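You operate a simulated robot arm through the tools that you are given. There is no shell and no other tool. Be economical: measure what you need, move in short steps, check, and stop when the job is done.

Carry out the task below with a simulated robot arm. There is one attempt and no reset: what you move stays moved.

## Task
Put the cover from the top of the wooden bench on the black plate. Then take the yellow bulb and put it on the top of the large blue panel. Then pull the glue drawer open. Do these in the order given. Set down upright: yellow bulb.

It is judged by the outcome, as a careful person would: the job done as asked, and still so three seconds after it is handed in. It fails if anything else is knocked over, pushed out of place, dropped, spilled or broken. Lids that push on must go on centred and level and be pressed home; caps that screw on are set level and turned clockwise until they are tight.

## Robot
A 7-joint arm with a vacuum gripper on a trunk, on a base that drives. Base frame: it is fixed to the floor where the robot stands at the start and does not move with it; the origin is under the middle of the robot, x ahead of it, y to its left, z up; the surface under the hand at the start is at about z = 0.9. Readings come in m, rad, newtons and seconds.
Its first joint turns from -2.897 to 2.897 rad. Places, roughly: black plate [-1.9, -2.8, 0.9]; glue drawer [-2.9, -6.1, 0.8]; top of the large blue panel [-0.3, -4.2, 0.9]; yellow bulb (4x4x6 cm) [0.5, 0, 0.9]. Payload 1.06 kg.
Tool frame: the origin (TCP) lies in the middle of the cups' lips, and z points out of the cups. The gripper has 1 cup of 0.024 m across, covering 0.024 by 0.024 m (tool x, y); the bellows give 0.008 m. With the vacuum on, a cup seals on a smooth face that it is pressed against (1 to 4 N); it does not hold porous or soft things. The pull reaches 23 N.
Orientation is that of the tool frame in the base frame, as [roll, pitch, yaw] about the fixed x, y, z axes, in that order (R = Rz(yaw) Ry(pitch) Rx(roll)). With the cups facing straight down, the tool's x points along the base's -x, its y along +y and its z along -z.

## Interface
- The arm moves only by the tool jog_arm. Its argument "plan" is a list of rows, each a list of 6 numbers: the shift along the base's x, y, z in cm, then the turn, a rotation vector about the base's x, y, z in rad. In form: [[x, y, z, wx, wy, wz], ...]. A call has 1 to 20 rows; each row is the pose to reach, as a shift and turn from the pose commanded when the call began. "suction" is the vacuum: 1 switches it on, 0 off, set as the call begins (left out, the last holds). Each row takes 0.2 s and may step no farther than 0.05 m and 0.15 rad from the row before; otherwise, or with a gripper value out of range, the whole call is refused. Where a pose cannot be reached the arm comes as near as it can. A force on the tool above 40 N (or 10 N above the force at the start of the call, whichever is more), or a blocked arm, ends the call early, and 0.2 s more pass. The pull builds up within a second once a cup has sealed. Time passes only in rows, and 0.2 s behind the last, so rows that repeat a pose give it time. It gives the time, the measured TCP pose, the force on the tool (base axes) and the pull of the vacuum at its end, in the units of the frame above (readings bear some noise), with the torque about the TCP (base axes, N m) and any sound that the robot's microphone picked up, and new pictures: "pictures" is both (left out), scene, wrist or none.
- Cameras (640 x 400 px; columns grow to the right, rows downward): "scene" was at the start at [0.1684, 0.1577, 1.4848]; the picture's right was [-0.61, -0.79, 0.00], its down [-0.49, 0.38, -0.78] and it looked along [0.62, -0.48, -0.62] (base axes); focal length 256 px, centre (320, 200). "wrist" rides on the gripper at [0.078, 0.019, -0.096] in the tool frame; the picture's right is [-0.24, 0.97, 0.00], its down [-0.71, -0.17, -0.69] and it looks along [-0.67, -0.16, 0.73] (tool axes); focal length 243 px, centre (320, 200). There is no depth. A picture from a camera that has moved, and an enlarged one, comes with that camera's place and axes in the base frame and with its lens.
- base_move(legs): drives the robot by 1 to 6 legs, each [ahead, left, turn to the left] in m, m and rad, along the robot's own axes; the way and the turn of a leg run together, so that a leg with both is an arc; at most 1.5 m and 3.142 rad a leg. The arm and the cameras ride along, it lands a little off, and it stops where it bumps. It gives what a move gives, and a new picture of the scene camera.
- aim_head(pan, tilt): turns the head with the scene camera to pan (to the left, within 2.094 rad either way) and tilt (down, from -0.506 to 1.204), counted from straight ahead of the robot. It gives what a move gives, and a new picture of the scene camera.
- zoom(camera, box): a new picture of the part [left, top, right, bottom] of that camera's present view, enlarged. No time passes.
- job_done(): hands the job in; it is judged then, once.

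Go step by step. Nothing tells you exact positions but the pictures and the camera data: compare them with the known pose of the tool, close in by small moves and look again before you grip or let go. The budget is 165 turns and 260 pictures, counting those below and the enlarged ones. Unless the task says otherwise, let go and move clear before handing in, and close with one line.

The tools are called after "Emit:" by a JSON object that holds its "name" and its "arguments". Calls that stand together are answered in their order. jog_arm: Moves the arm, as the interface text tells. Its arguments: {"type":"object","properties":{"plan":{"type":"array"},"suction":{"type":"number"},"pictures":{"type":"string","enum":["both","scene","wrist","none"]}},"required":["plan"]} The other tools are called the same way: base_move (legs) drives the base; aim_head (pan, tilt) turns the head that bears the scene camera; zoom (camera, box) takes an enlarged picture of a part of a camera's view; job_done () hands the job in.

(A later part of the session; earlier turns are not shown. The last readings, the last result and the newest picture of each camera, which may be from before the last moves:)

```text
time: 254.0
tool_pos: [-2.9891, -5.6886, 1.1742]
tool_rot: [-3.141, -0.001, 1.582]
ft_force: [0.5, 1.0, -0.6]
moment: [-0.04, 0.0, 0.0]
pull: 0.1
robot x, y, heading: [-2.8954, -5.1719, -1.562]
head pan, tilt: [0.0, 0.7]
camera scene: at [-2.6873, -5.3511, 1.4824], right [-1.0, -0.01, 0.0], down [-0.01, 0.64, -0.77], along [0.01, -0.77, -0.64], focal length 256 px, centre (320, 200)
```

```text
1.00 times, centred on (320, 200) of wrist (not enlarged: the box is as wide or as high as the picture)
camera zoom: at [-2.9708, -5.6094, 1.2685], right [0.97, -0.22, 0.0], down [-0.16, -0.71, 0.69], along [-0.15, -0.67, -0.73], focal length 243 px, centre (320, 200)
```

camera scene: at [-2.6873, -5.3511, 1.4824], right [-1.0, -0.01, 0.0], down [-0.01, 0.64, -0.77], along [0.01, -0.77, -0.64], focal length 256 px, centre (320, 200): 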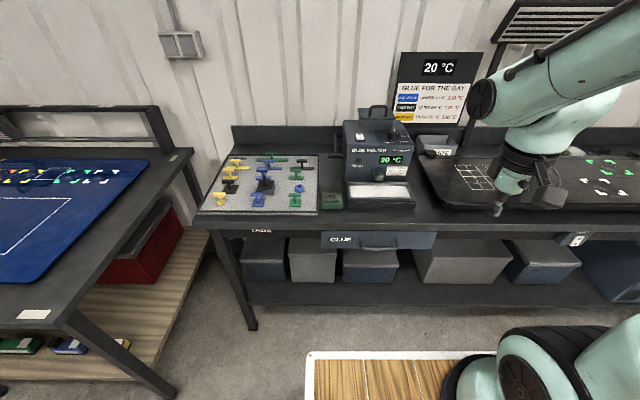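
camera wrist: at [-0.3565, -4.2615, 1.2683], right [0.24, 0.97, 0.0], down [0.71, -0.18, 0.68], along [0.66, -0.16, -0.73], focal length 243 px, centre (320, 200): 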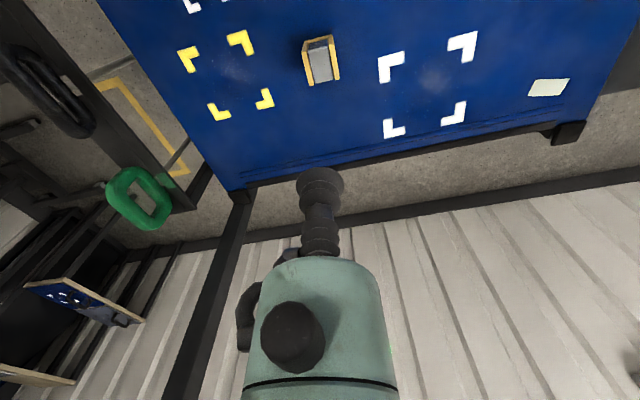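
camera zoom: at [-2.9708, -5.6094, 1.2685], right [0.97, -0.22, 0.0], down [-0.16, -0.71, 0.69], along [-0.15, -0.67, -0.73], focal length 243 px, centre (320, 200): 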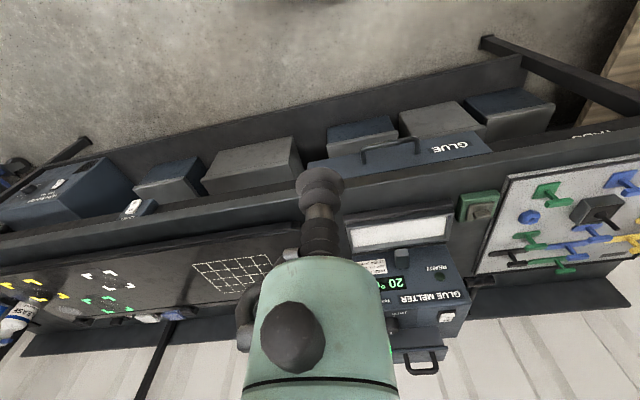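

The bulb is still upright. Now I'll look closely at the drawer front.

Emit:
{"name": "zoom", "arguments": {"camera": "scene", "box": [300, 200, 460, 290]}}

Emit:
{"name": "zoom", "arguments": {"camera": "wrist", "box": [280, 100, 520, 230]}}

```text
4.00 times, centred on (380, 245) of scene
camera zoom: at [-2.6873, -5.3511, 1.4824], right [-1.0, -0.01, 0.0], down [-0.01, 0.64, -0.77], along [0.01, -0.77, -0.64], focal length 1025 px, centre (80, 20)
```

zoom: 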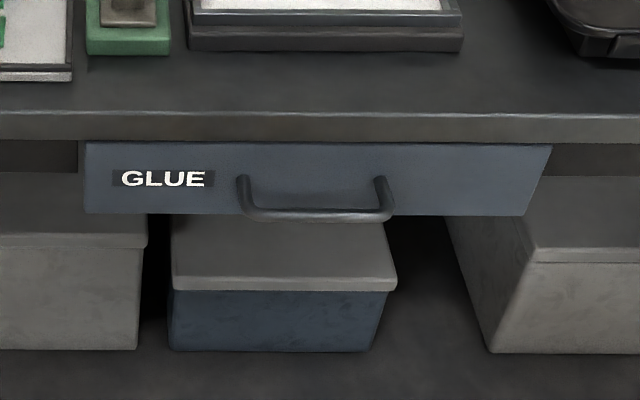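

```text
2.67 times, centred on (400, 165) of wrist
camera zoom: at [-2.9708, -5.6094, 1.2685], right [0.97, -0.22, 0.0], down [-0.16, -0.71, 0.69], along [-0.15, -0.67, -0.73], focal length 647 px, centre (107, 293)
```

zoom: 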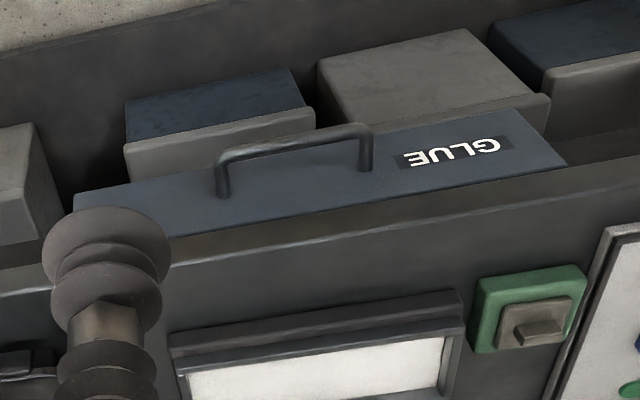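

The drawer front is at y≈-5.96, z 0.75–0.84, with clear face to the right of the handle around x = -3.02. I'll back up slightly and turn the tool to point horizontally at it.

Emit:
{"name": "base_move", "arguments": {"legs": [[-0.12, 0, 0]]}}

Emit:
{"name": "jog_arm", "arguments": {"plan": [[0, -2, -1, -0.145, 0, 0], [0, -4, -2, -0.29, 0, 0], [0, -6, -3, -0.435, 0, 0], [-1, -8, -5, -0.58, 0, 0], [-1, -9, -7, -0.725, 0, 0], [-2, -10, -9, -0.87, 0, 0], [-2, -10, -11, -1.015, 0, 0], [-2, -10, -13, -1.16, 0, 0], [-2, -10, -15, -1.305, 0, 0], [-2, -10, -17, -1.44, 0, 0], [-2, -10, -19, -1.5708, 0, 0], [-2, -10, -19, -1.5708, 0, 0]]}}

```text
time: 255.3
tool_pos: [-2.9912, -5.5678, 1.1739]
tool_rot: [3.141, 0.0, 1.582]
ft_force: [0.4, 0.2, -0.4]
moment: [-0.04, 0.0, -0.01]
pull: 0.1
robot x, y, heading: [-2.8995, -5.0501, -1.559]
head pan, tilt: [0.0, 0.7]
camera scene: at [-2.6886, -5.2306, 1.4824], right [-1.0, -0.01, 0.0], down [-0.01, 0.64, -0.76], along [0.01, -0.76, -0.64], focal length 256 px, centre (320, 200)
```

scene: 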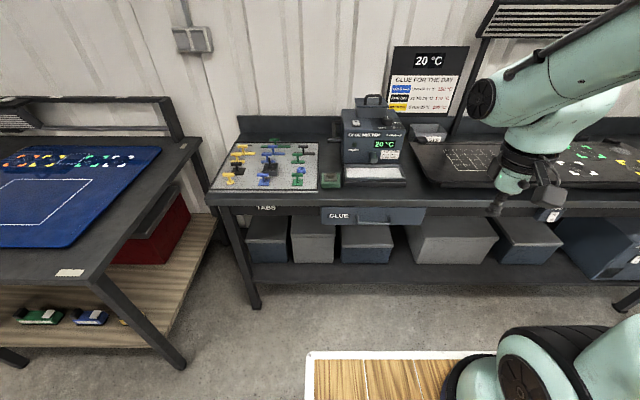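

```text
time: 257.9
tool_pos: [-3.0488, -5.75, 1.0291]
tool_rot: [-2.777, 1.541, 1.986]
ft_force: [-0.2, -0.1, 0.6]
moment: [0.01, 0.01, -0.02]
pull: 0.0
out of reach, approached as far as the arm can: row 5, 6, 7, 8, 9, 10, 11, 12
robot x, y, heading: [-2.9004, -5.0484, -1.561]
head pan, tilt: [0.0, 0.7]
camera scene: at [-2.6887, -5.2305, 1.4824], right [-1.0, -0.01, 0.0], down [-0.01, 0.64, -0.76], along [0.01, -0.76, -0.64], focal length 256 px, centre (320, 200)
camera wrist: at [-3.0353, -5.6519, 0.9533], right [0.97, 0.04, 0.22], down [-0.19, 0.66, 0.73], along [-0.12, -0.75, 0.65], focal length 243 px, centre (320, 200)
```

scene: 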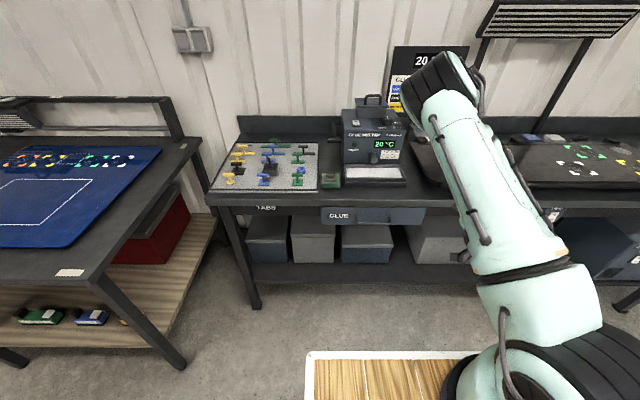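
wrist: 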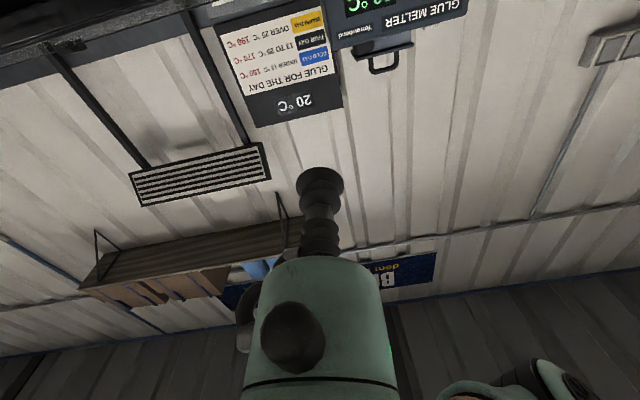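

Emit:
{"name": "jog_arm", "arguments": {"plan": [[0, -4, -1, 0, 0, 0], [0, -8, -2, 0, 0, 0], [0, -11, -4, 0, 0, 0], [0, -13, -6, 0, 0, 0], [0, -14, -9, 0, 0, 0], [0, -14, -12, 0, 0, 0], [0, -14, -12, 0, 0, 0]]}}

```text
time: 259.5
tool_pos: [-3.0578, -5.8822, 0.9966]
tool_rot: [-3.062, 1.479, 1.748]
ft_force: [0.8, -0.1, -0.3]
moment: [0.02, 0.0, -0.02]
pull: 0.0
out of reach, approached as far as the arm can: row 1, 2, 3, 4, 5, 6, 7
robot x, y, heading: [-2.904, -5.05, -1.559]
head pan, tilt: [0.0, 0.7]
camera scene: at [-2.6886, -5.2307, 1.4824], right [-1.0, -0.01, 0.0], down [-0.01, 0.64, -0.76], along [0.01, -0.76, -0.64], focal length 256 px, centre (320, 200)
camera wrist: at [-3.0487, -5.7789, 0.9263], right [0.97, 0.07, 0.23], down [-0.22, 0.6, 0.77], along [-0.08, -0.8, 0.6], focal length 243 px, centre (320, 200)
```

scene: 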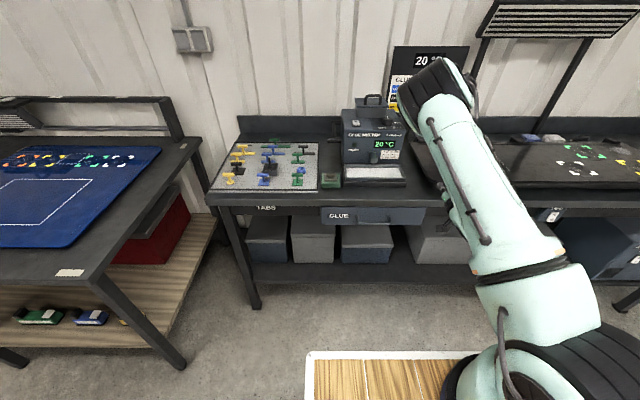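
wrist: 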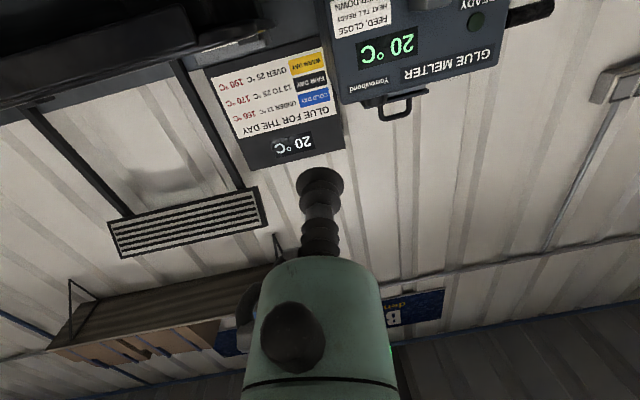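

The arm can't point straight ahead that low here. I'll restore the tool-down pose, then stand to the right and approach the drawer from the side, where pointing the tool sideways is easier.

Emit:
{"name": "jog_arm", "arguments": {"plan": [[0, 4, 3, 0.1, 0, 0], [0, 7, 6, 0.24, 0, 0], [0, 10, 9, 0.38, 0, 0], [0, 13, 12, 0.52, 0, 0], [0, 16, 15, 0.66, 0, 0], [0, 18, 18, 0.8, 0, 0], [0, 20, 21, 0.94, 0, 0], [1, 22, 24, 1.08, 0, 0], [2, 24, 27, 1.22, 0, 0], [2, 24, 29, 1.36, 0, 0], [2, 24, 31, 1.48, 0, 0], [2, 24, 31, 1.5708, 0, 0], [2, 24, 31, 1.5708, 0, 0]], "pictures": "none"}}

Emit:
{"name": "base_move", "arguments": {"legs": [[0, -0.75, 0]]}}

```text
time: 262.3
tool_pos: [-3.0383, -5.6421, 1.3053]
tool_rot: [3.045, -0.094, 1.587]
ft_force: [-0.8, -0.1, 0.5]
moment: [0.01, 0.02, 0.0]
pull: 0.0
robot x, y, heading: [-2.9007, -5.0475, -1.559]
head pan, tilt: [0.0, 0.7]
```

```text
time: 266.3
tool_pos: [-3.7843, -5.6514, 1.3056]
tool_rot: [3.045, -0.091, 1.588]
ft_force: [0.5, 0.7, 0.0]
moment: [0.0, -0.01, -0.01]
pull: 0.0
robot x, y, heading: [-3.6511, -5.0567, -1.561]
head pan, tilt: [0.0, 0.7]
camera scene: at [-3.4357, -5.2393, 1.4824], right [-1.0, -0.01, 0.0], down [-0.01, 0.64, -0.76], along [0.01, -0.76, -0.64], focal length 256 px, centre (320, 200)
```

scene: 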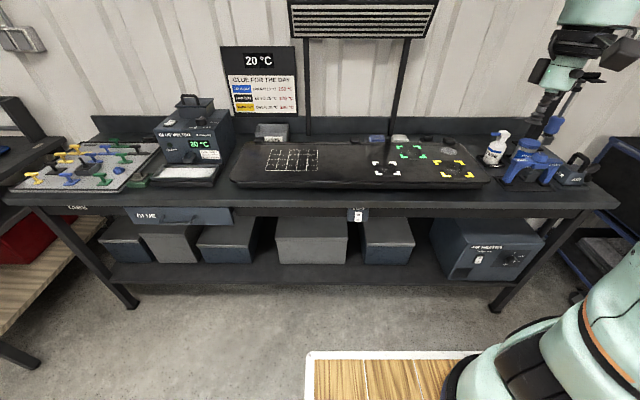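

Emit:
{"name": "jog_arm", "arguments": {"plan": [[2, 2, 0, -0.05, 0.05, 0], [5, 5, -1, -0.095, 0.095, 0], [9, 7, -2, -0.095, 0.095, 0], [13.5, 9, -3, -0.095, 0.095, 0], [18, 11, -4, -0.095, 0.095, 0], [22.5, 13, -5, -0.095, 0.095, 0], [27, 15, -6, -0.095, 0.095, 0], [31.5, 17, -7, -0.095, 0.095, 0], [36, 19, -8, -0.095, 0.095, 0], [40.5, 20, -9, -0.095, 0.095, 0], [45, 21, -10, -0.095, 0.095, 0], [49.5, 22, -11, -0.095, 0.095, 0], [54, 23, -12, -0.095, 0.095, 0], [58.5, 24, -13, -0.095, 0.095, 0], [62, 25, -14, -0.095, 0.095, 0], [62, 25, -14, -0.095, 0.095, 0]], "pictures": "scene"}}

```text
refused: row 4 steps farther than a row can; nothing moved
```

Emit:
{"name": "jog_arm", "arguments": {"plan": [[2, 2, 0, -0.05, 0.05, 0], [5, 4, -1, -0.095, 0.095, 0], [9, 6, -2, -0.095, 0.095, 0], [13.3, 8, -3, -0.095, 0.095, 0], [17.6, 10, -4, -0.095, 0.095, 0], [21.9, 12, -5, -0.095, 0.095, 0], [26.2, 14, -6, -0.095, 0.095, 0], [30.5, 16, -7, -0.095, 0.095, 0], [34.8, 18, -8, -0.095, 0.095, 0], [39.1, 20, -9, -0.095, 0.095, 0], [43.4, 22, -10, -0.095, 0.095, 0], [47.7, 23, -11, -0.095, 0.095, 0], [52, 24, -12, -0.095, 0.095, 0], [56.3, 25, -13, -0.095, 0.095, 0], [60.6, 25, -14, -0.095, 0.095, 0], [60.6, 25, -14, -0.095, 0.095, 0]], "pictures": "scene"}}

```text
time: 269.7
tool_pos: [-3.1792, -5.4009, 1.1663]
tool_rot: [3.141, 0.002, 1.584]
ft_force: [-0.1, -0.5, 0.1]
moment: [0.02, 0.0, 0.02]
pull: 0.1
robot x, y, heading: [-3.6482, -5.0563, -1.562]
head pan, tilt: [0.0, 0.7]
camera scene: at [-3.4356, -5.2392, 1.4824], right [-1.0, -0.01, 0.0], down [-0.01, 0.64, -0.76], along [0.01, -0.76, -0.64], focal length 256 px, centre (320, 200)
```

scene: 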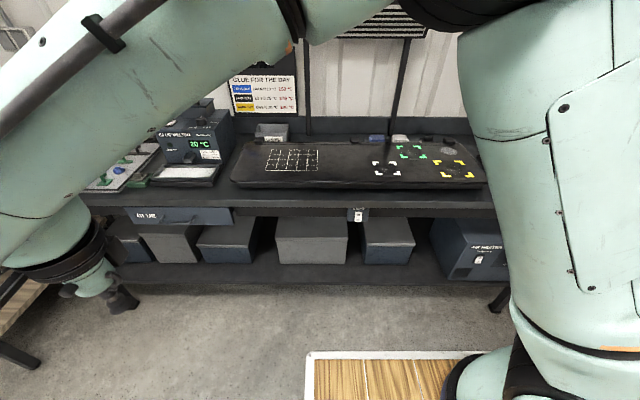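

Emit:
{"name": "base_move", "arguments": {"legs": [[0.24, 0.1, 0]]}}

Emit:
{"name": "jog_arm", "arguments": {"plan": [[0, 0, 0, -0.14, 0, 0], [0, 0, -1, -0.28, 0, 0], [0, 0, -2, -0.42, 0, 0], [0, 0, -3, -0.56, 0, 0], [0, 0, -4, -0.7, 0, 0], [0, 0, -6, -0.84, 0, 0], [0, 0, -8, -0.98, 0, 0], [0, 0, -10, -1.12, 0, 0], [0, 0, -12, -1.26, 0, 0], [0, 0, -14, -1.4, 0, 0], [0, 0, -16, -1.52, 0, 0], [0, 0, -16, -1.5708, 0, 0], [0, 0, -16, -1.5708, 0, 0]]}}

```text
time: 271.6
tool_pos: [-3.0746, -5.6393, 1.1659]
tool_rot: [-3.141, 0.002, 1.586]
ft_force: [0.8, -0.5, -0.1]
moment: [0.01, -0.04, 0.05]
pull: 0.0
robot x, y, heading: [-3.5458, -5.3009, -1.551]
head pan, tilt: [0.0, 0.7]
camera scene: at [-3.3312, -5.4786, 1.4824], right [-1.0, -0.02, 0.0], down [-0.01, 0.64, -0.76], along [0.01, -0.76, -0.64], focal length 256 px, centre (320, 200)
```

scene: 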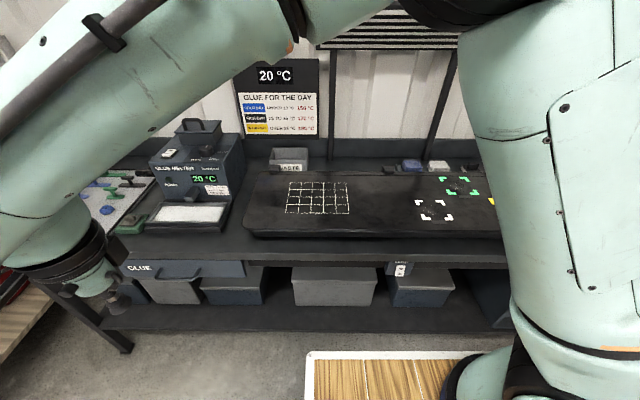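

```text
time: 274.4
tool_pos: [-3.0739, -5.6409, 1.0061]
tool_rot: [-1.369, 1.553, -2.937]
ft_force: [-0.2, -0.4, 0.4]
moment: [-0.04, 0.03, 0.01]
pull: 0.0
robot x, y, heading: [-3.5439, -5.2968, -1.549]
head pan, tilt: [0.0, 0.7]
camera scene: at [-3.3312, -5.4785, 1.4824], right [-1.0, -0.02, 0.0], down [-0.01, 0.64, -0.76], along [0.01, -0.76, -0.64], focal length 256 px, centre (320, 200)
camera wrist: at [-3.0553, -5.5448, 0.9265], right [0.98, 0.0, 0.22], down [-0.16, 0.69, 0.71], along [-0.15, -0.73, 0.67], focal length 243 px, centre (320, 200)
```

scene: 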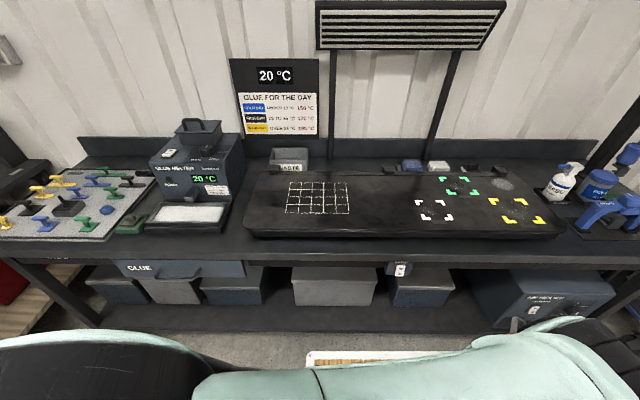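
wrist: 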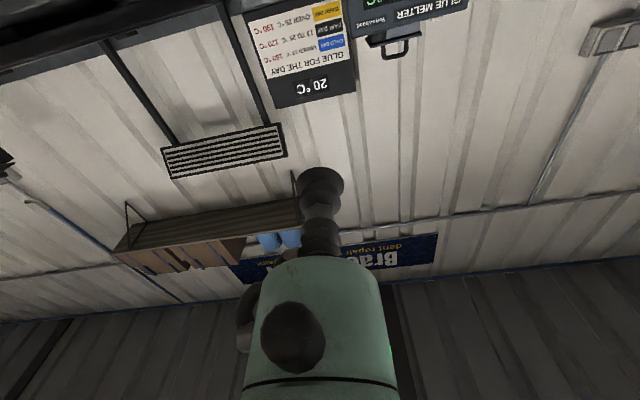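

The sideways approach works: the tool is now horizontal, facing the bench. I'll lower it to drawer height, still clear of the front.

Emit:
{"name": "jog_arm", "arguments": {"plan": [[1, -1, -4, 0, 0, 0], [2, -3, -8, 0, 0, 0], [3, -5, -12, 0, 0, 0], [4, -7, -16, 0, 0, 0], [5, -9, -19, 0, 0, 0], [5.4, -11, -21.4, 0, 0, 0], [5.4, -13, -21.4, 0, 0, 0], [5.4, -13, -21.4, 0, 0, 0]]}}

Emit:
{"name": "zoom", "arguments": {"camera": "scene", "box": [60, 220, 300, 370]}}

```text
time: 276.2
tool_pos: [-3.0192, -5.7691, 0.7921]
tool_rot: [-1.456, 1.555, -3.025]
ft_force: [0.8, 0.3, -0.3]
moment: [0.01, 0.02, 0.01]
pull: 0.1
robot x, y, heading: [-3.5486, -5.2983, -1.55]
head pan, tilt: [0.0, 0.7]
camera scene: at [-3.3312, -5.4785, 1.4824], right [-1.0, -0.02, 0.0], down [-0.01, 0.64, -0.76], along [0.01, -0.76, -0.64], focal length 256 px, centre (320, 200)
camera wrist: at [-3.0015, -5.6741, 0.7123], right [0.98, 0.0, 0.22], down [-0.16, 0.69, 0.71], along [-0.15, -0.73, 0.67], focal length 243 px, centre (320, 200)
```

scene: 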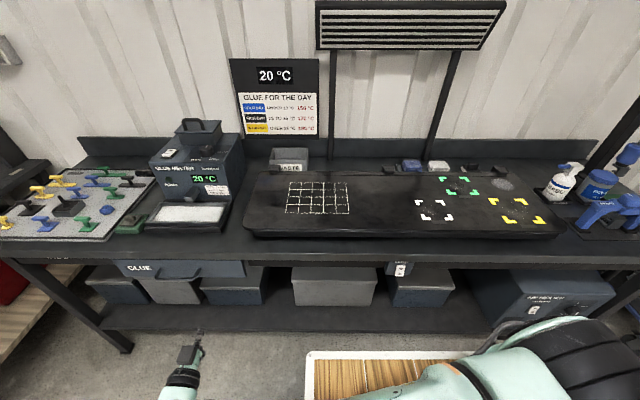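
wrist: 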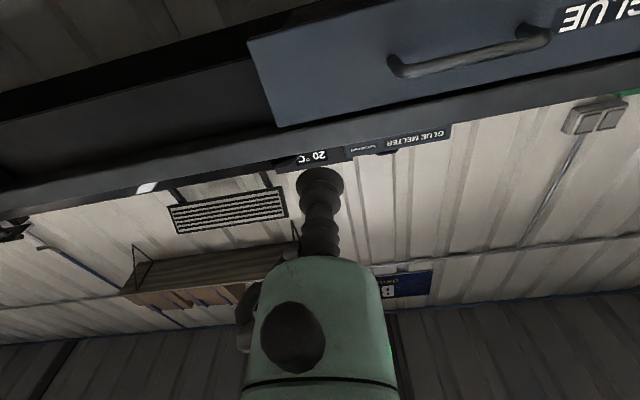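

```text
2.67 times, centred on (180, 295) of scene
camera zoom: at [-3.3312, -5.4785, 1.4824], right [-1.0, -0.02, 0.0], down [-0.01, 0.64, -0.76], along [0.01, -0.76, -0.64], focal length 683 px, centre (693, -53)
```

zoom: 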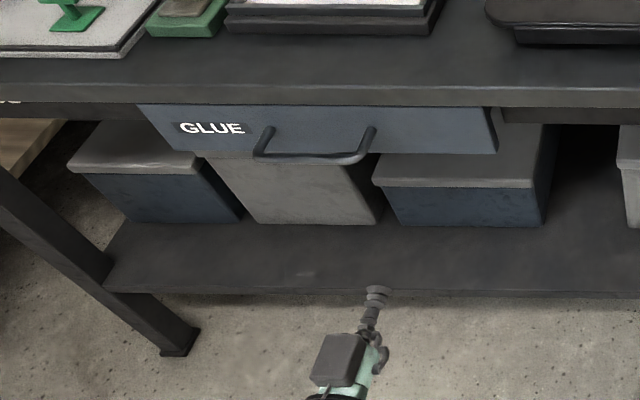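

The projected contact point lies on the clear face between the drawer's right end and its handle. Approaching.

Emit:
{"name": "jog_arm", "arguments": {"plan": [[0, -4, 0, 0, 0, 0], [0, -8, 0, 0, 0, 0], [0, -12, 0, 0, 0, 0], [0, -15, 0, 0, 0, 0], [0, -16.5, 0, 0, 0, 0], [0, -16.5, 0, 0, 0, 0]], "suction": 1}}

Emit:
{"name": "zoom", "arguments": {"camera": "scene", "box": [60, 220, 300, 370]}}

```text
time: 277.6
tool_pos: [-3.0204, -5.9356, 0.7915]
tool_rot: [-1.462, 1.555, -3.032]
ft_force: [0.1, -0.5, 0.1]
moment: [0.02, 0.03, 0.0]
pull: 0.1
robot x, y, heading: [-3.5468, -5.2977, -1.556]
head pan, tilt: [0.0, 0.7]
camera scene: at [-3.3312, -5.4785, 1.4824], right [-1.0, -0.02, 0.0], down [-0.01, 0.64, -0.76], along [0.01, -0.76, -0.64], focal length 256 px, centre (320, 200)
camera wrist: at [-3.0018, -5.8396, 0.7115], right [0.98, 0.0, 0.22], down [-0.16, 0.69, 0.71], along [-0.15, -0.73, 0.67], focal length 243 px, centre (320, 200)
```

scene: 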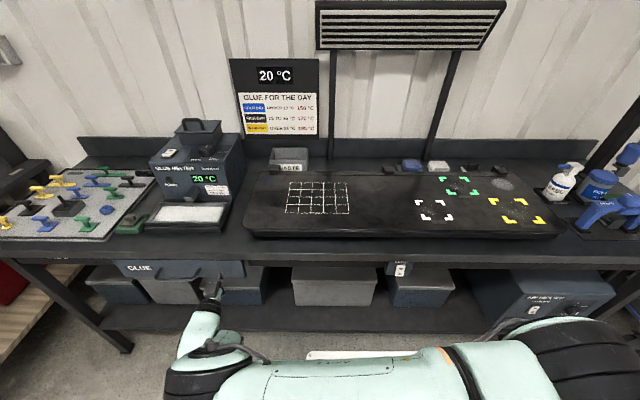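
wrist: 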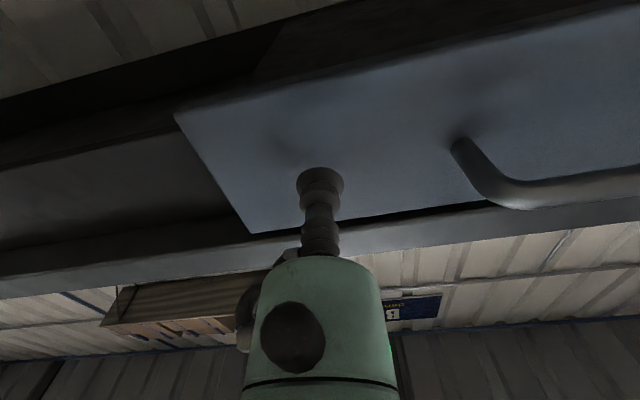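

```text
2.67 times, centred on (180, 295) of scene
camera zoom: at [-3.3312, -5.4785, 1.4824], right [-1.0, -0.02, 0.0], down [-0.01, 0.64, -0.76], along [0.01, -0.76, -0.64], focal length 683 px, centre (693, -53)
```

zoom: 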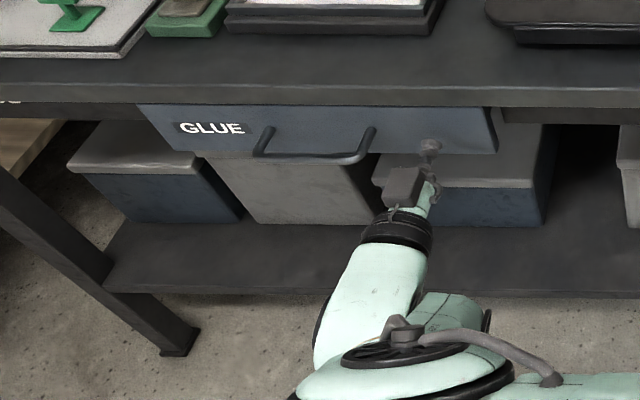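

Emit:
{"name": "jog_arm", "arguments": {"plan": [[0, -0.4, 0, 0, 0, 0], [0, -0.8, 0, 0, 0, 0], [0, -1.2, 0, 0, 0, 0], [0, -1.2, 0, 0, 0, 0], [0, -1.2, 0, 0, 0, 0]], "pictures": "none"}}

```text
time: 278.8
tool_pos: [-3.0188, -5.9463, 0.7909]
tool_rot: [-1.446, 1.555, -3.016]
ft_force: [-0.7, -0.3, 0.2]
moment: [-0.02, 0.0, 0.01]
pull: 0.0
robot x, y, heading: [-3.55, -5.2927, -1.552]
head pan, tilt: [0.0, 0.7]
```

Emit:
{"name": "jog_arm", "arguments": {"plan": [[0, -0.4, 0, 0, 0, 0], [0, -0.7, 0, 0, 0, 0], [0, -0.7, 0, 0, 0, 0], [0, -0.7, 0, 0, 0, 0]], "pictures": "none"}}

Emit:
{"name": "jog_arm", "arguments": {"plan": [[0, -0.3, 0, 0, 0, 0], [0, -0.5, 0, 0, 0, 0], [0, -0.5, 0, 0, 0, 0], [0, -0.5, 0, 0, 0, 0]], "pictures": "wrist"}}

```text
time: 279.8
tool_pos: [-3.0196, -5.9527, 0.7919]
tool_rot: [-1.457, 1.555, -3.026]
ft_force: [-7.7, 11.4, -0.1]
moment: [0.03, -0.11, -0.01]
pull: 23.2
robot x, y, heading: [-3.5422, -5.2963, -1.56]
head pan, tilt: [0.0, 0.7]
```

```text
time: 280.8
tool_pos: [-3.0205, -5.9573, 0.791]
tool_rot: [-1.45, 1.556, -3.022]
ft_force: [-5.2, 12.8, -3.7]
moment: [0.01, 0.05, 0.07]
pull: 23.1
robot x, y, heading: [-3.542, -5.2976, -1.553]
head pan, tilt: [0.0, 0.7]
camera wrist: at [-3.0018, -5.8628, 0.7118], right [0.98, 0.0, 0.22], down [-0.16, 0.69, 0.71], along [-0.15, -0.73, 0.67], focal length 243 px, centre (320, 200)
```

wrist: 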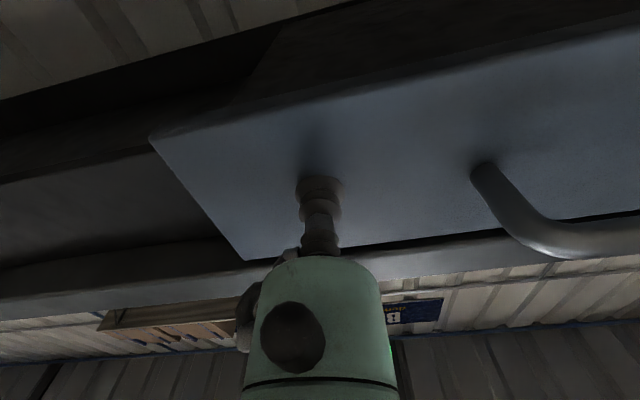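

Sealed on the drawer front. I'll pull gently straight outward (+y) and check that the drawer follows.

Emit:
{"name": "jog_arm", "arguments": {"plan": [[0, 0.7, 0, 0, 0, 0], [0, 0.7, 0, 0, 0, 0], [0, 1.2, 0, 0, 0, 0], [0, 1.8, 0, 0, 0, 0], [0, 2.4, 0, 0, 0, 0], [0, 3, 0, 0, 0, 0], [0, 3.6, 0, 0, 0, 0], [0, 4.2, 0, 0, 0, 0], [0, 4.2, 0, 0, 0, 0]], "pictures": "scene"}}

```text
time: 282.8
tool_pos: [-3.0205, -5.9173, 0.7902]
tool_rot: [-1.471, 1.553, -3.042]
ft_force: [-4.9, 0.9, -7.3]
moment: [-0.05, 0.05, 0.06]
pull: 22.9
robot x, y, heading: [-3.5429, -5.294, -1.556]
head pan, tilt: [0.0, 0.7]
camera scene: at [-3.3311, -5.4787, 1.4823], right [-1.0, -0.02, 0.0], down [-0.01, 0.64, -0.76], along [0.01, -0.76, -0.64], focal length 256 px, centre (320, 200)
```

scene: 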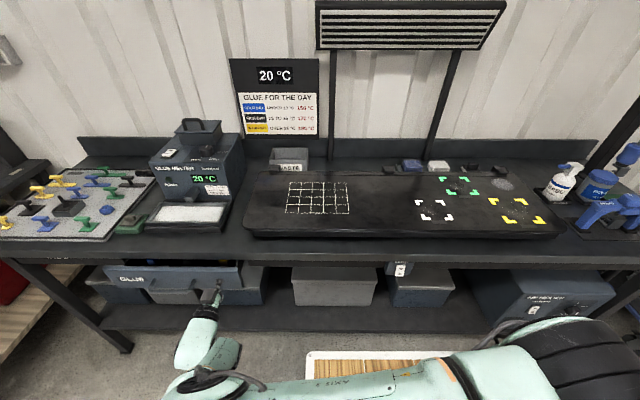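

The drawer is sliding open. Continuing the pull.

Emit:
{"name": "jog_arm", "arguments": {"plan": [[0, 0.8, 0, 0, 0, 0], [0, 1.6, 0, 0, 0, 0], [0, 2.4, 0, 0, 0, 0], [0, 3.2, 0, 0, 0, 0], [0, 4, 0, 0, 0, 0], [0, 4.8, 0, 0, 0, 0], [0, 5.6, 0, 0, 0, 0], [0, 6.4, 0, 0, 0, 0], [0, 7.2, 0, 0, 0, 0], [0, 8, 0, 0, 0, 0], [0, 8.8, 0, 0, 0, 0], [0, 9.6, 0, 0, 0, 0], [0, 10.4, 0, 0, 0, 0], [0, 11.2, 0, 0, 0, 0], [0, 12, 0, 0, 0, 0], [0, 12, 0, 0, 0, 0]], "pictures": "both"}}

```text
time: 286.2
tool_pos: [-3.0193, -5.7976, 0.791]
tool_rot: [-1.395, 1.555, -2.963]
ft_force: [-5.3, 0.5, 7.4]
moment: [0.05, -0.12, 0.11]
pull: 22.3
robot x, y, heading: [-3.5483, -5.2959, -1.555]
head pan, tilt: [0.0, 0.7]
camera scene: at [-3.3316, -5.4783, 1.4825], right [-1.0, -0.02, 0.0], down [-0.01, 0.64, -0.77], along [0.01, -0.76, -0.64], focal length 256 px, centre (320, 200)
camera wrist: at [-3.0016, -5.7011, 0.7124], right [0.98, 0.0, 0.22], down [-0.16, 0.69, 0.71], along [-0.15, -0.73, 0.67], focal length 243 px, centre (320, 200)
```

scene: 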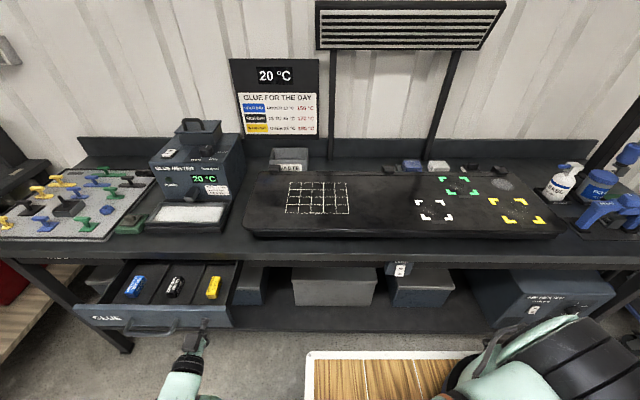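
wrist: 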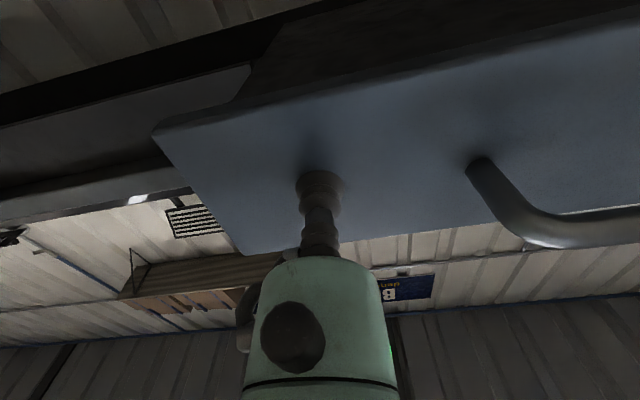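

The drawer is 16 cm open with its contents undisturbed. I'll pull a bit more.

Emit:
{"name": "jog_arm", "arguments": {"plan": [[0, 0.7, 0, 0, 0, 0], [0, 1.4, 0, 0, 0, 0], [0, 2.1, 0, 0, 0, 0], [0, 2.8, 0, 0, 0, 0], [0, 3.5, 0, 0, 0, 0], [0, 4.2, 0, 0, 0, 0], [0, 4.9, 0, 0, 0, 0], [0, 5.6, 0, 0, 0, 0], [0, 6.3, 0, 0, 0, 0], [0, 7, 0, 0, 0, 0], [0, 7, 0, 0, 0, 0]], "pictures": "both"}}

```text
time: 288.8
tool_pos: [-3.0291, -5.7773, 0.7933]
tool_rot: [-2.191, 1.559, 2.441]
ft_force: [-7.7, 1.4, 7.2]
moment: [0.01, 0.02, 0.01]
pull: 22.7
robot x, y, heading: [-3.5466, -5.2974, -1.558]
head pan, tilt: [0.0, 0.7]
stopped in row 11: the arm was blocked; the commanded pose is now the measured one
camera scene: at [-3.3264, -5.4888, 1.4802], right [-1.0, -0.02, 0.0], down [-0.01, 0.65, -0.76], along [0.01, -0.76, -0.65], focal length 256 px, centre (320, 200)
camera wrist: at [-3.0025, -5.6825, 0.7148], right [0.97, -0.08, 0.23], down [-0.11, 0.69, 0.71], along [-0.21, -0.72, 0.66], focal length 243 px, centre (320, 200)
```

scene: 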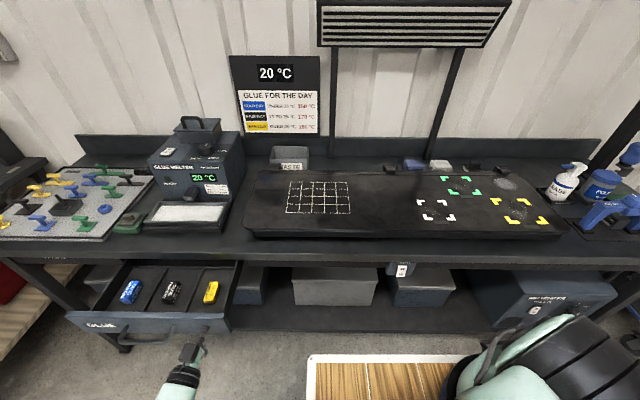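
wrist: 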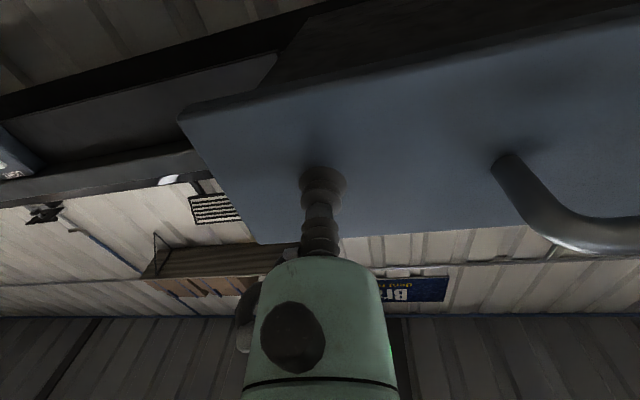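

The drawer reached its stop, about 18 cm open. I'll release the vacuum and back off.

Emit:
{"name": "jog_arm", "arguments": {"plan": [[0, 0, 0, 0, 0, 0], [0, 0, 0, 0, 0, 0], [0, 0, 0, 0, 0, 0], [0, 0, 0, 0, 0, 0], [0, 0.6, 0, 0, 0, 0], [0, 1.5, 0, 0, 0, 0], [0, 3, 0, 0, 0, 0], [0, 5, 0, 0, 0, 0], [0, 5, 0, 0, 0, 0]], "suction": 0}}

```text
time: 291.0
tool_pos: [-3.0443, -5.7771, 0.7962]
tool_rot: [-3.086, 1.557, 1.455]
ft_force: [-0.7, 0.0, -0.7]
moment: [-0.01, 0.01, 0.04]
pull: 0.1
robot x, y, heading: [-3.546, -5.2973, -1.56]
head pan, tilt: [0.0, 0.7]
stopped in row 9: the arm was blocked; the commanded pose is now the measured one
camera scene: at [-3.3271, -5.4882, 1.4804], right [-1.0, -0.02, 0.0], down [-0.01, 0.65, -0.76], along [0.01, -0.76, -0.65], focal length 256 px, centre (320, 200)
camera wrist: at [-3.0071, -5.6842, 0.7187], right [0.96, -0.17, 0.23], down [-0.05, 0.69, 0.72], along [-0.28, -0.7, 0.66], focal length 243 px, centre (320, 200)
```

scene: 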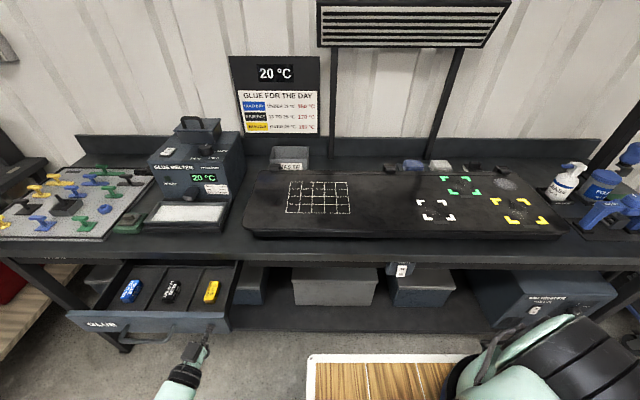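
wrist: 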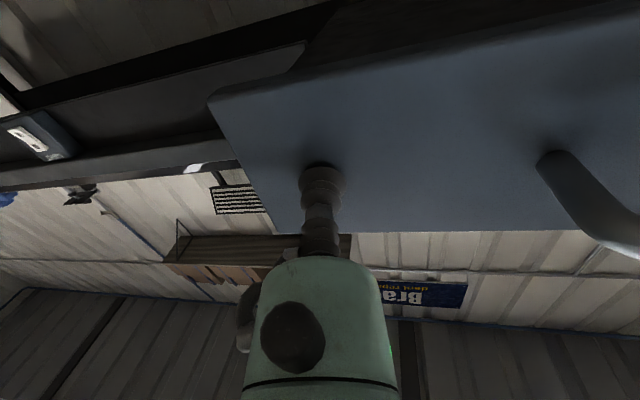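

It was the arm, not the drawer, that hit its limit. I'll re-seal and finish the pull by driving the base backward.

Emit:
{"name": "jog_arm", "arguments": {"plan": [[0, -0.2, 0, 0, 0, -0.08], [0, -0.4, 0, 0, 0, -0.14], [0, -0.6, 0, 0, 0, -0.14], [0, -0.6, 0, 0, 0, -0.14], [0, -0.6, 0, 0, 0, -0.14]], "suction": 1, "pictures": "wrist"}}

```text
time: 292.2
tool_pos: [-3.0408, -5.7675, 0.802]
tool_rot: [2.714, 1.562, 0.846]
ft_force: [0.7, -1.1, 0.8]
moment: [0.01, -0.02, 0.04]
pull: 0.0
robot x, y, heading: [-3.5471, -5.298, -1.555]
head pan, tilt: [0.0, 0.7]
camera wrist: at [-2.9939, -5.6822, 0.7237], right [0.93, -0.29, 0.24], down [0.03, 0.7, 0.71], along [-0.37, -0.65, 0.66], focal length 243 px, centre (320, 200)
```

wrist: 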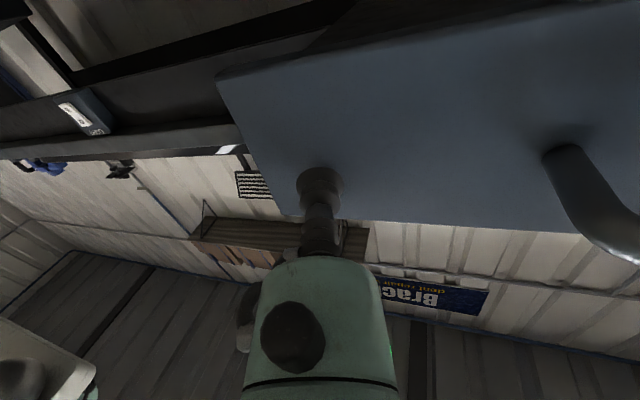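

Emit:
{"name": "base_move", "arguments": {"legs": [[-0.2, 0, 0]]}}

Emit:
{"name": "jog_arm", "arguments": {"plan": [[0, 0, 0, 0, 0, 0.1], [0, -1, 0, 0, 0, 0.2], [0, -2, 0, 0, 0, 0.31], [0, -4, 0, 0, 0, 0.31], [0, -4, 0, 0, 0, 0.31]]}}

```text
time: 293.8
tool_pos: [-3.0448, -5.5699, 0.8015]
tool_rot: [2.713, 1.559, 0.845]
ft_force: [0.8, 0.0, 0.1]
moment: [-0.02, 0.0, 0.03]
pull: 0.1
robot x, y, heading: [-3.548, -5.0983, -1.557]
head pan, tilt: [0.0, 0.7]
camera scene: at [-3.3341, -5.2792, 1.4824], right [-1.0, -0.01, 0.0], down [-0.01, 0.64, -0.76], along [0.01, -0.76, -0.64], focal length 256 px, centre (320, 200)
```

scene: 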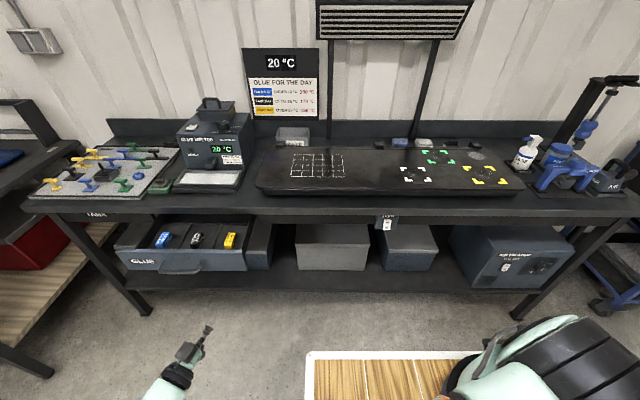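

```text
time: 295.2
tool_pos: [-3.0661, -5.6646, 0.8001]
tool_rot: [2.618, 1.546, 0.965]
ft_force: [0.1, -0.3, 0.0]
moment: [-0.02, 0.01, -0.03]
pull: 0.1
robot x, y, heading: [-3.546, -5.0991, -1.56]
head pan, tilt: [0.0, 0.7]
stopped in row 5: the arm was blocked; the commanded pose is now the measured one
camera scene: at [-3.3312, -5.2885, 1.4806], right [-1.0, -0.01, 0.0], down [-0.01, 0.65, -0.76], along [0.01, -0.76, -0.65], focal length 256 px, centre (320, 200)
camera wrist: at [-3.037, -5.5694, 0.724], right [0.97, -0.08, 0.25], down [-0.12, 0.68, 0.72], along [-0.23, -0.73, 0.65], focal length 243 px, centre (320, 200)
```

scene: 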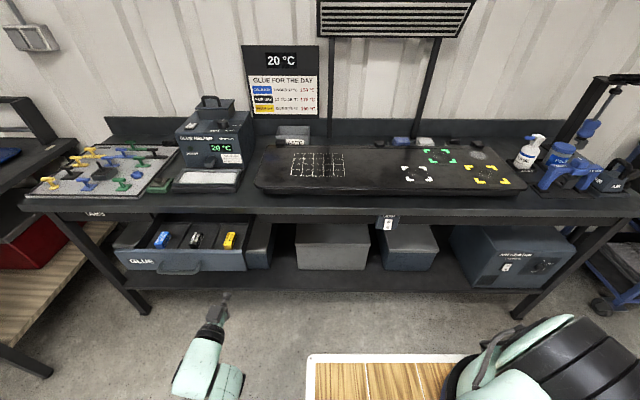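
wrist: 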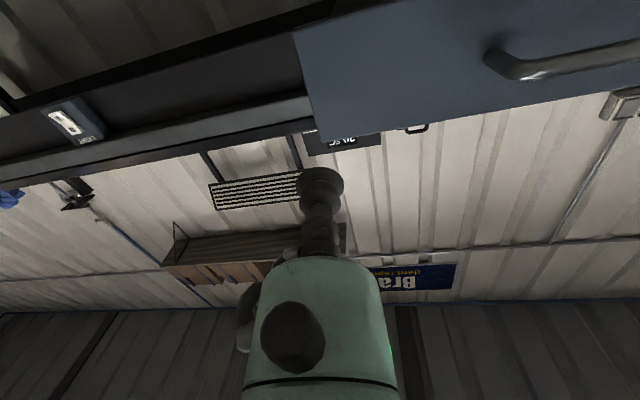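

Emit:
{"name": "jog_arm", "arguments": {"plan": [[1, -2, 0, 0, 0, 0], [2, -4, -0.5, 0, 0, 0.05], [3.5, -6, -1, 0, 0, 0.08], [3.5, -6, -1, 0, 0, 0.08]], "suction": 0}}

```text
time: 296.2
tool_pos: [-3.0266, -5.7122, 0.7959]
tool_rot: [2.374, 1.548, 0.815]
ft_force: [0.1, -0.3, 0.6]
moment: [-0.03, -0.03, 0.01]
pull: 0.1
robot x, y, heading: [-3.5465, -5.098, -1.557]
head pan, tilt: [0.0, 0.7]
camera scene: at [-3.3341, -5.2791, 1.4824], right [-1.0, -0.01, 0.0], down [-0.01, 0.64, -0.76], along [0.01, -0.76, -0.64], focal length 256 px, centre (320, 200)
camera wrist: at [-3.0072, -5.6141, 0.7185], right [0.97, 0.01, 0.25], down [-0.19, 0.67, 0.72], along [-0.16, -0.74, 0.65], focal length 243 px, centre (320, 200)
```

scene: 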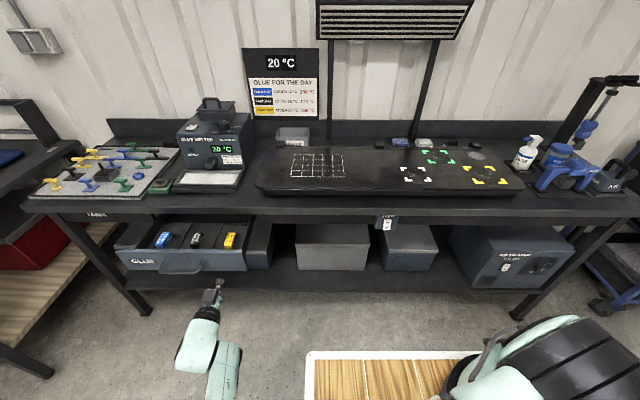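
wrist: 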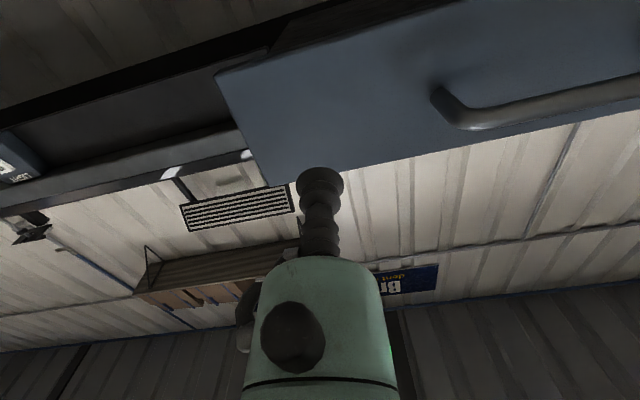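

Emit:
{"name": "jog_arm", "arguments": {"plan": [[0, -3, -0.3, 0, 0, 0], [0, -5, -0.5, 0, 0, 0], [0, -6, -0.5, 0, 0, 0], [0, -6.5, -0.5, 0, 0, 0], [0, -6.8, -0.5, 0, 0, 0], [0, -6.8, -0.5, 0, 0, 0], [0, -6.8, -0.5, 0, 0, 0]], "suction": 1, "pictures": "none"}}

```text
time: 298.0
tool_pos: [-3.0017, -5.7683, 0.8192]
tool_rot: [1.911, 1.493, 0.366]
ft_force: [0.5, -0.6, -0.2]
moment: [0.01, 0.02, -0.01]
pull: 0.1
robot x, y, heading: [-3.5471, -5.0975, -1.558]
head pan, tilt: [0.0, 0.7]
stopped in row 7: the arm was blocked; the commanded pose is now the measured one
```

Emit:
{"name": "aim_head", "arguments": {"pan": 0.3, "tilt": 1.2}}

Emit:
{"name": "zoom", "arguments": {"camera": "wrist", "box": [0, 0, 640, 400]}}

```text
time: 298.9
tool_pos: [-3.0015, -5.7667, 0.8195]
tool_rot: [1.933, 1.494, 0.386]
ft_force: [0.5, -0.9, -0.5]
moment: [0.01, 0.0, 0.02]
pull: 0.1
robot x, y, heading: [-3.5512, -5.0996, -1.555]
head pan, tilt: [0.3, 1.201]
camera scene: at [-3.3178, -5.2475, 1.4464], right [-0.95, -0.31, 0.0], down [-0.29, 0.89, -0.36], along [0.11, -0.35, -0.93], focal length 256 px, centre (320, 200)
```

scene: 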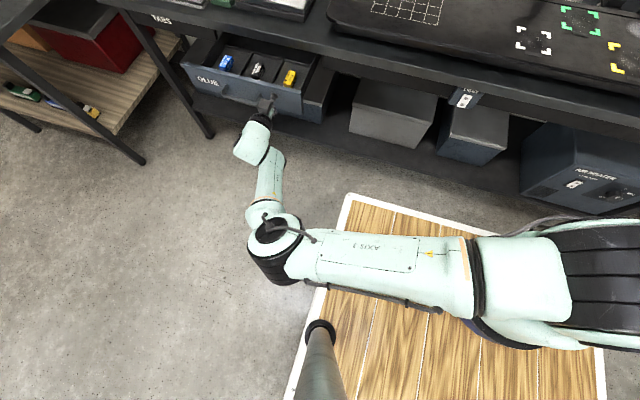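

```text
1.00 times, centred on (320, 200) of wrist (not enlarged: the box is as wide or as high as the picture)
camera zoom: at [-2.9784, -5.6685, 0.744], right [0.95, 0.02, 0.3], down [-0.24, 0.66, 0.71], along [-0.19, -0.75, 0.63], focal length 243 px, centre (320, 200)
```

zoom: 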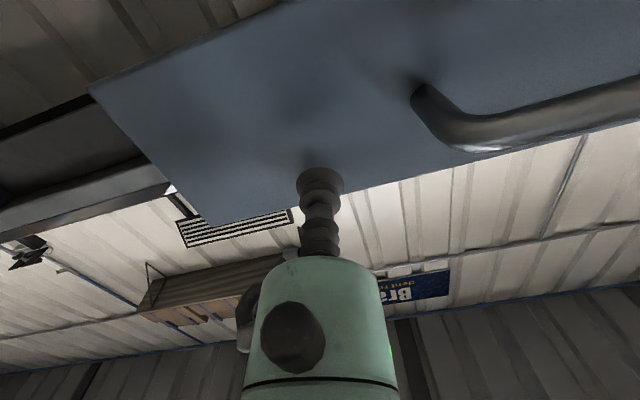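

The arm's low elbow is jammed against its own limits. I'll back the base off, raise the arm, and redo the approach freshly.

Emit:
{"name": "base_move", "arguments": {"legs": [[-0.15, 0, 0]]}}

Emit:
{"name": "jog_arm", "arguments": {"plan": [[0, 0, 4, 0, 0, 0], [0, 0, 8, 0, 0, 0], [0, 2, 12, 0, 0, 0], [-1, 5, 16, 0, 0, 0], [-2, 8, 20, 0, 0, 0], [-3, 11, 22, 0.14, 0, 0], [-4, 14, 24, 0.28, 0, 0], [-5, 17, 26, 0.42, 0, 0], [-5, 20, 28, 0.56, 0, 0], [-5, 23, 30, 0.7, 0, 0], [-5, 26, 32, 0.84, 0, 0], [-5, 29, 33, 0.98, 0, 0], [-5, 31, 34, 1.12, 0, 0], [-5, 32, 35, 1.26, 0, 0], [-5, 32, 35, 1.4, 0, 0], [-5, 32, 35, 1.49, 0, 0], [-5, 32, 35, 1.49, 0, 0]], "suction": 0}}

```text
time: 300.3
tool_pos: [-3.0026, -5.6156, 0.8188]
tool_rot: [1.933, 1.494, 0.391]
ft_force: [-0.2, -0.6, 0.7]
moment: [-0.03, 0.0, 0.02]
pull: 0.1
robot x, y, heading: [-3.5506, -4.9461, -1.556]
head pan, tilt: [0.3, 1.201]
camera scene: at [-3.3197, -5.096, 1.4463], right [-0.95, -0.31, 0.0], down [-0.29, 0.89, -0.36], along [0.11, -0.34, -0.93], focal length 256 px, centre (320, 200)
```

scene: 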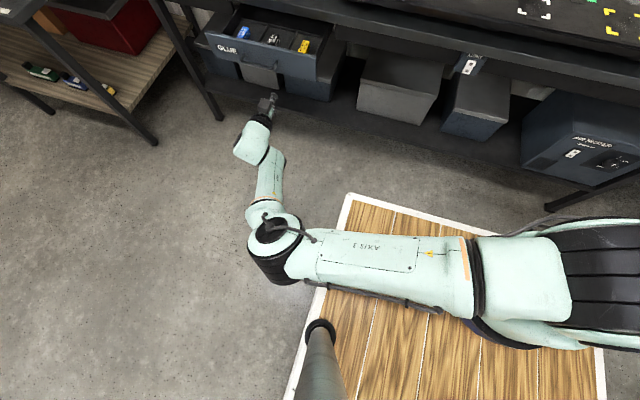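

```text
refused: row 4 steps farther than a row can; nothing moved
```

Emit:
{"name": "jog_arm", "arguments": {"plan": [[0, 0, 4, 0, 0, 0], [0, 0, 8, 0, 0, 0], [0, 1, 12, 0, 0, 0], [-1, 3, 16, 0, 0, 0], [-2, 6, 19, 0, 0, 0], [-3, 9, 22, 0.14, 0, 0], [-4, 12, 24, 0.28, 0, 0], [-5, 15, 26, 0.42, 0, 0], [-5, 18, 28, 0.56, 0, 0], [-5, 21, 30, 0.7, 0, 0], [-5, 24, 32, 0.84, 0, 0], [-5, 27, 33, 0.98, 0, 0], [-5, 30, 34, 1.12, 0, 0], [-5, 32, 35, 1.26, 0, 0], [-5, 32, 35, 1.4, 0, 0], [-5, 32, 35, 1.49, 0, 0], [-5, 32, 35, 1.49, 0, 0]], "suction": 0}}

```text
time: 302.0
tool_pos: [-3.1012, -5.5992, 1.0514]
tool_rot: [2.947, 1.243, 1.213]
ft_force: [0.6, -0.1, 0.2]
moment: [0.01, 0.02, 0.04]
pull: 0.0
robot x, y, heading: [-3.5492, -4.9441, -1.561]
head pan, tilt: [0.3, 1.201]
stopped in row 8: the arm was blocked; the commanded pose is now the measured one
camera scene: at [-3.3161, -5.1084, 1.4442], right [-0.95, -0.31, 0.0], down [-0.29, 0.89, -0.35], along [0.11, -0.34, -0.94], focal length 256 px, centre (320, 200)
camera wrist: at [-3.0596, -5.4885, 1.0071], right [0.93, -0.24, 0.28], down [-0.15, 0.46, 0.88], along [-0.34, -0.86, 0.39], focal length 243 px, centre (320, 200)
```

scene: 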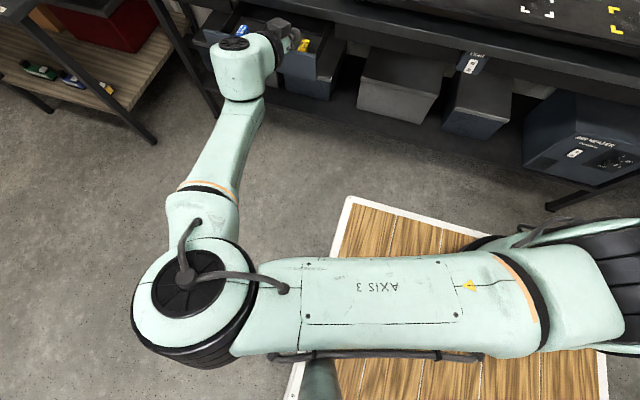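
wrist: 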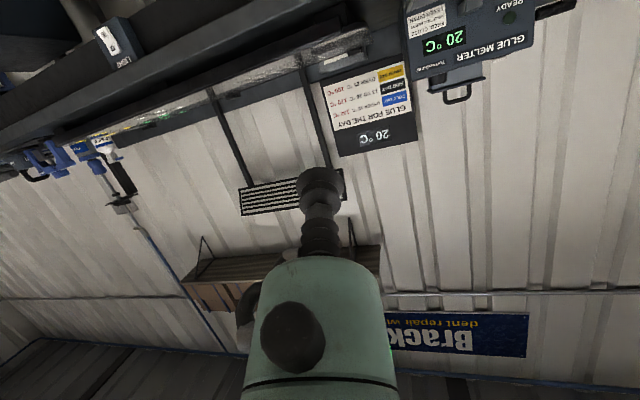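

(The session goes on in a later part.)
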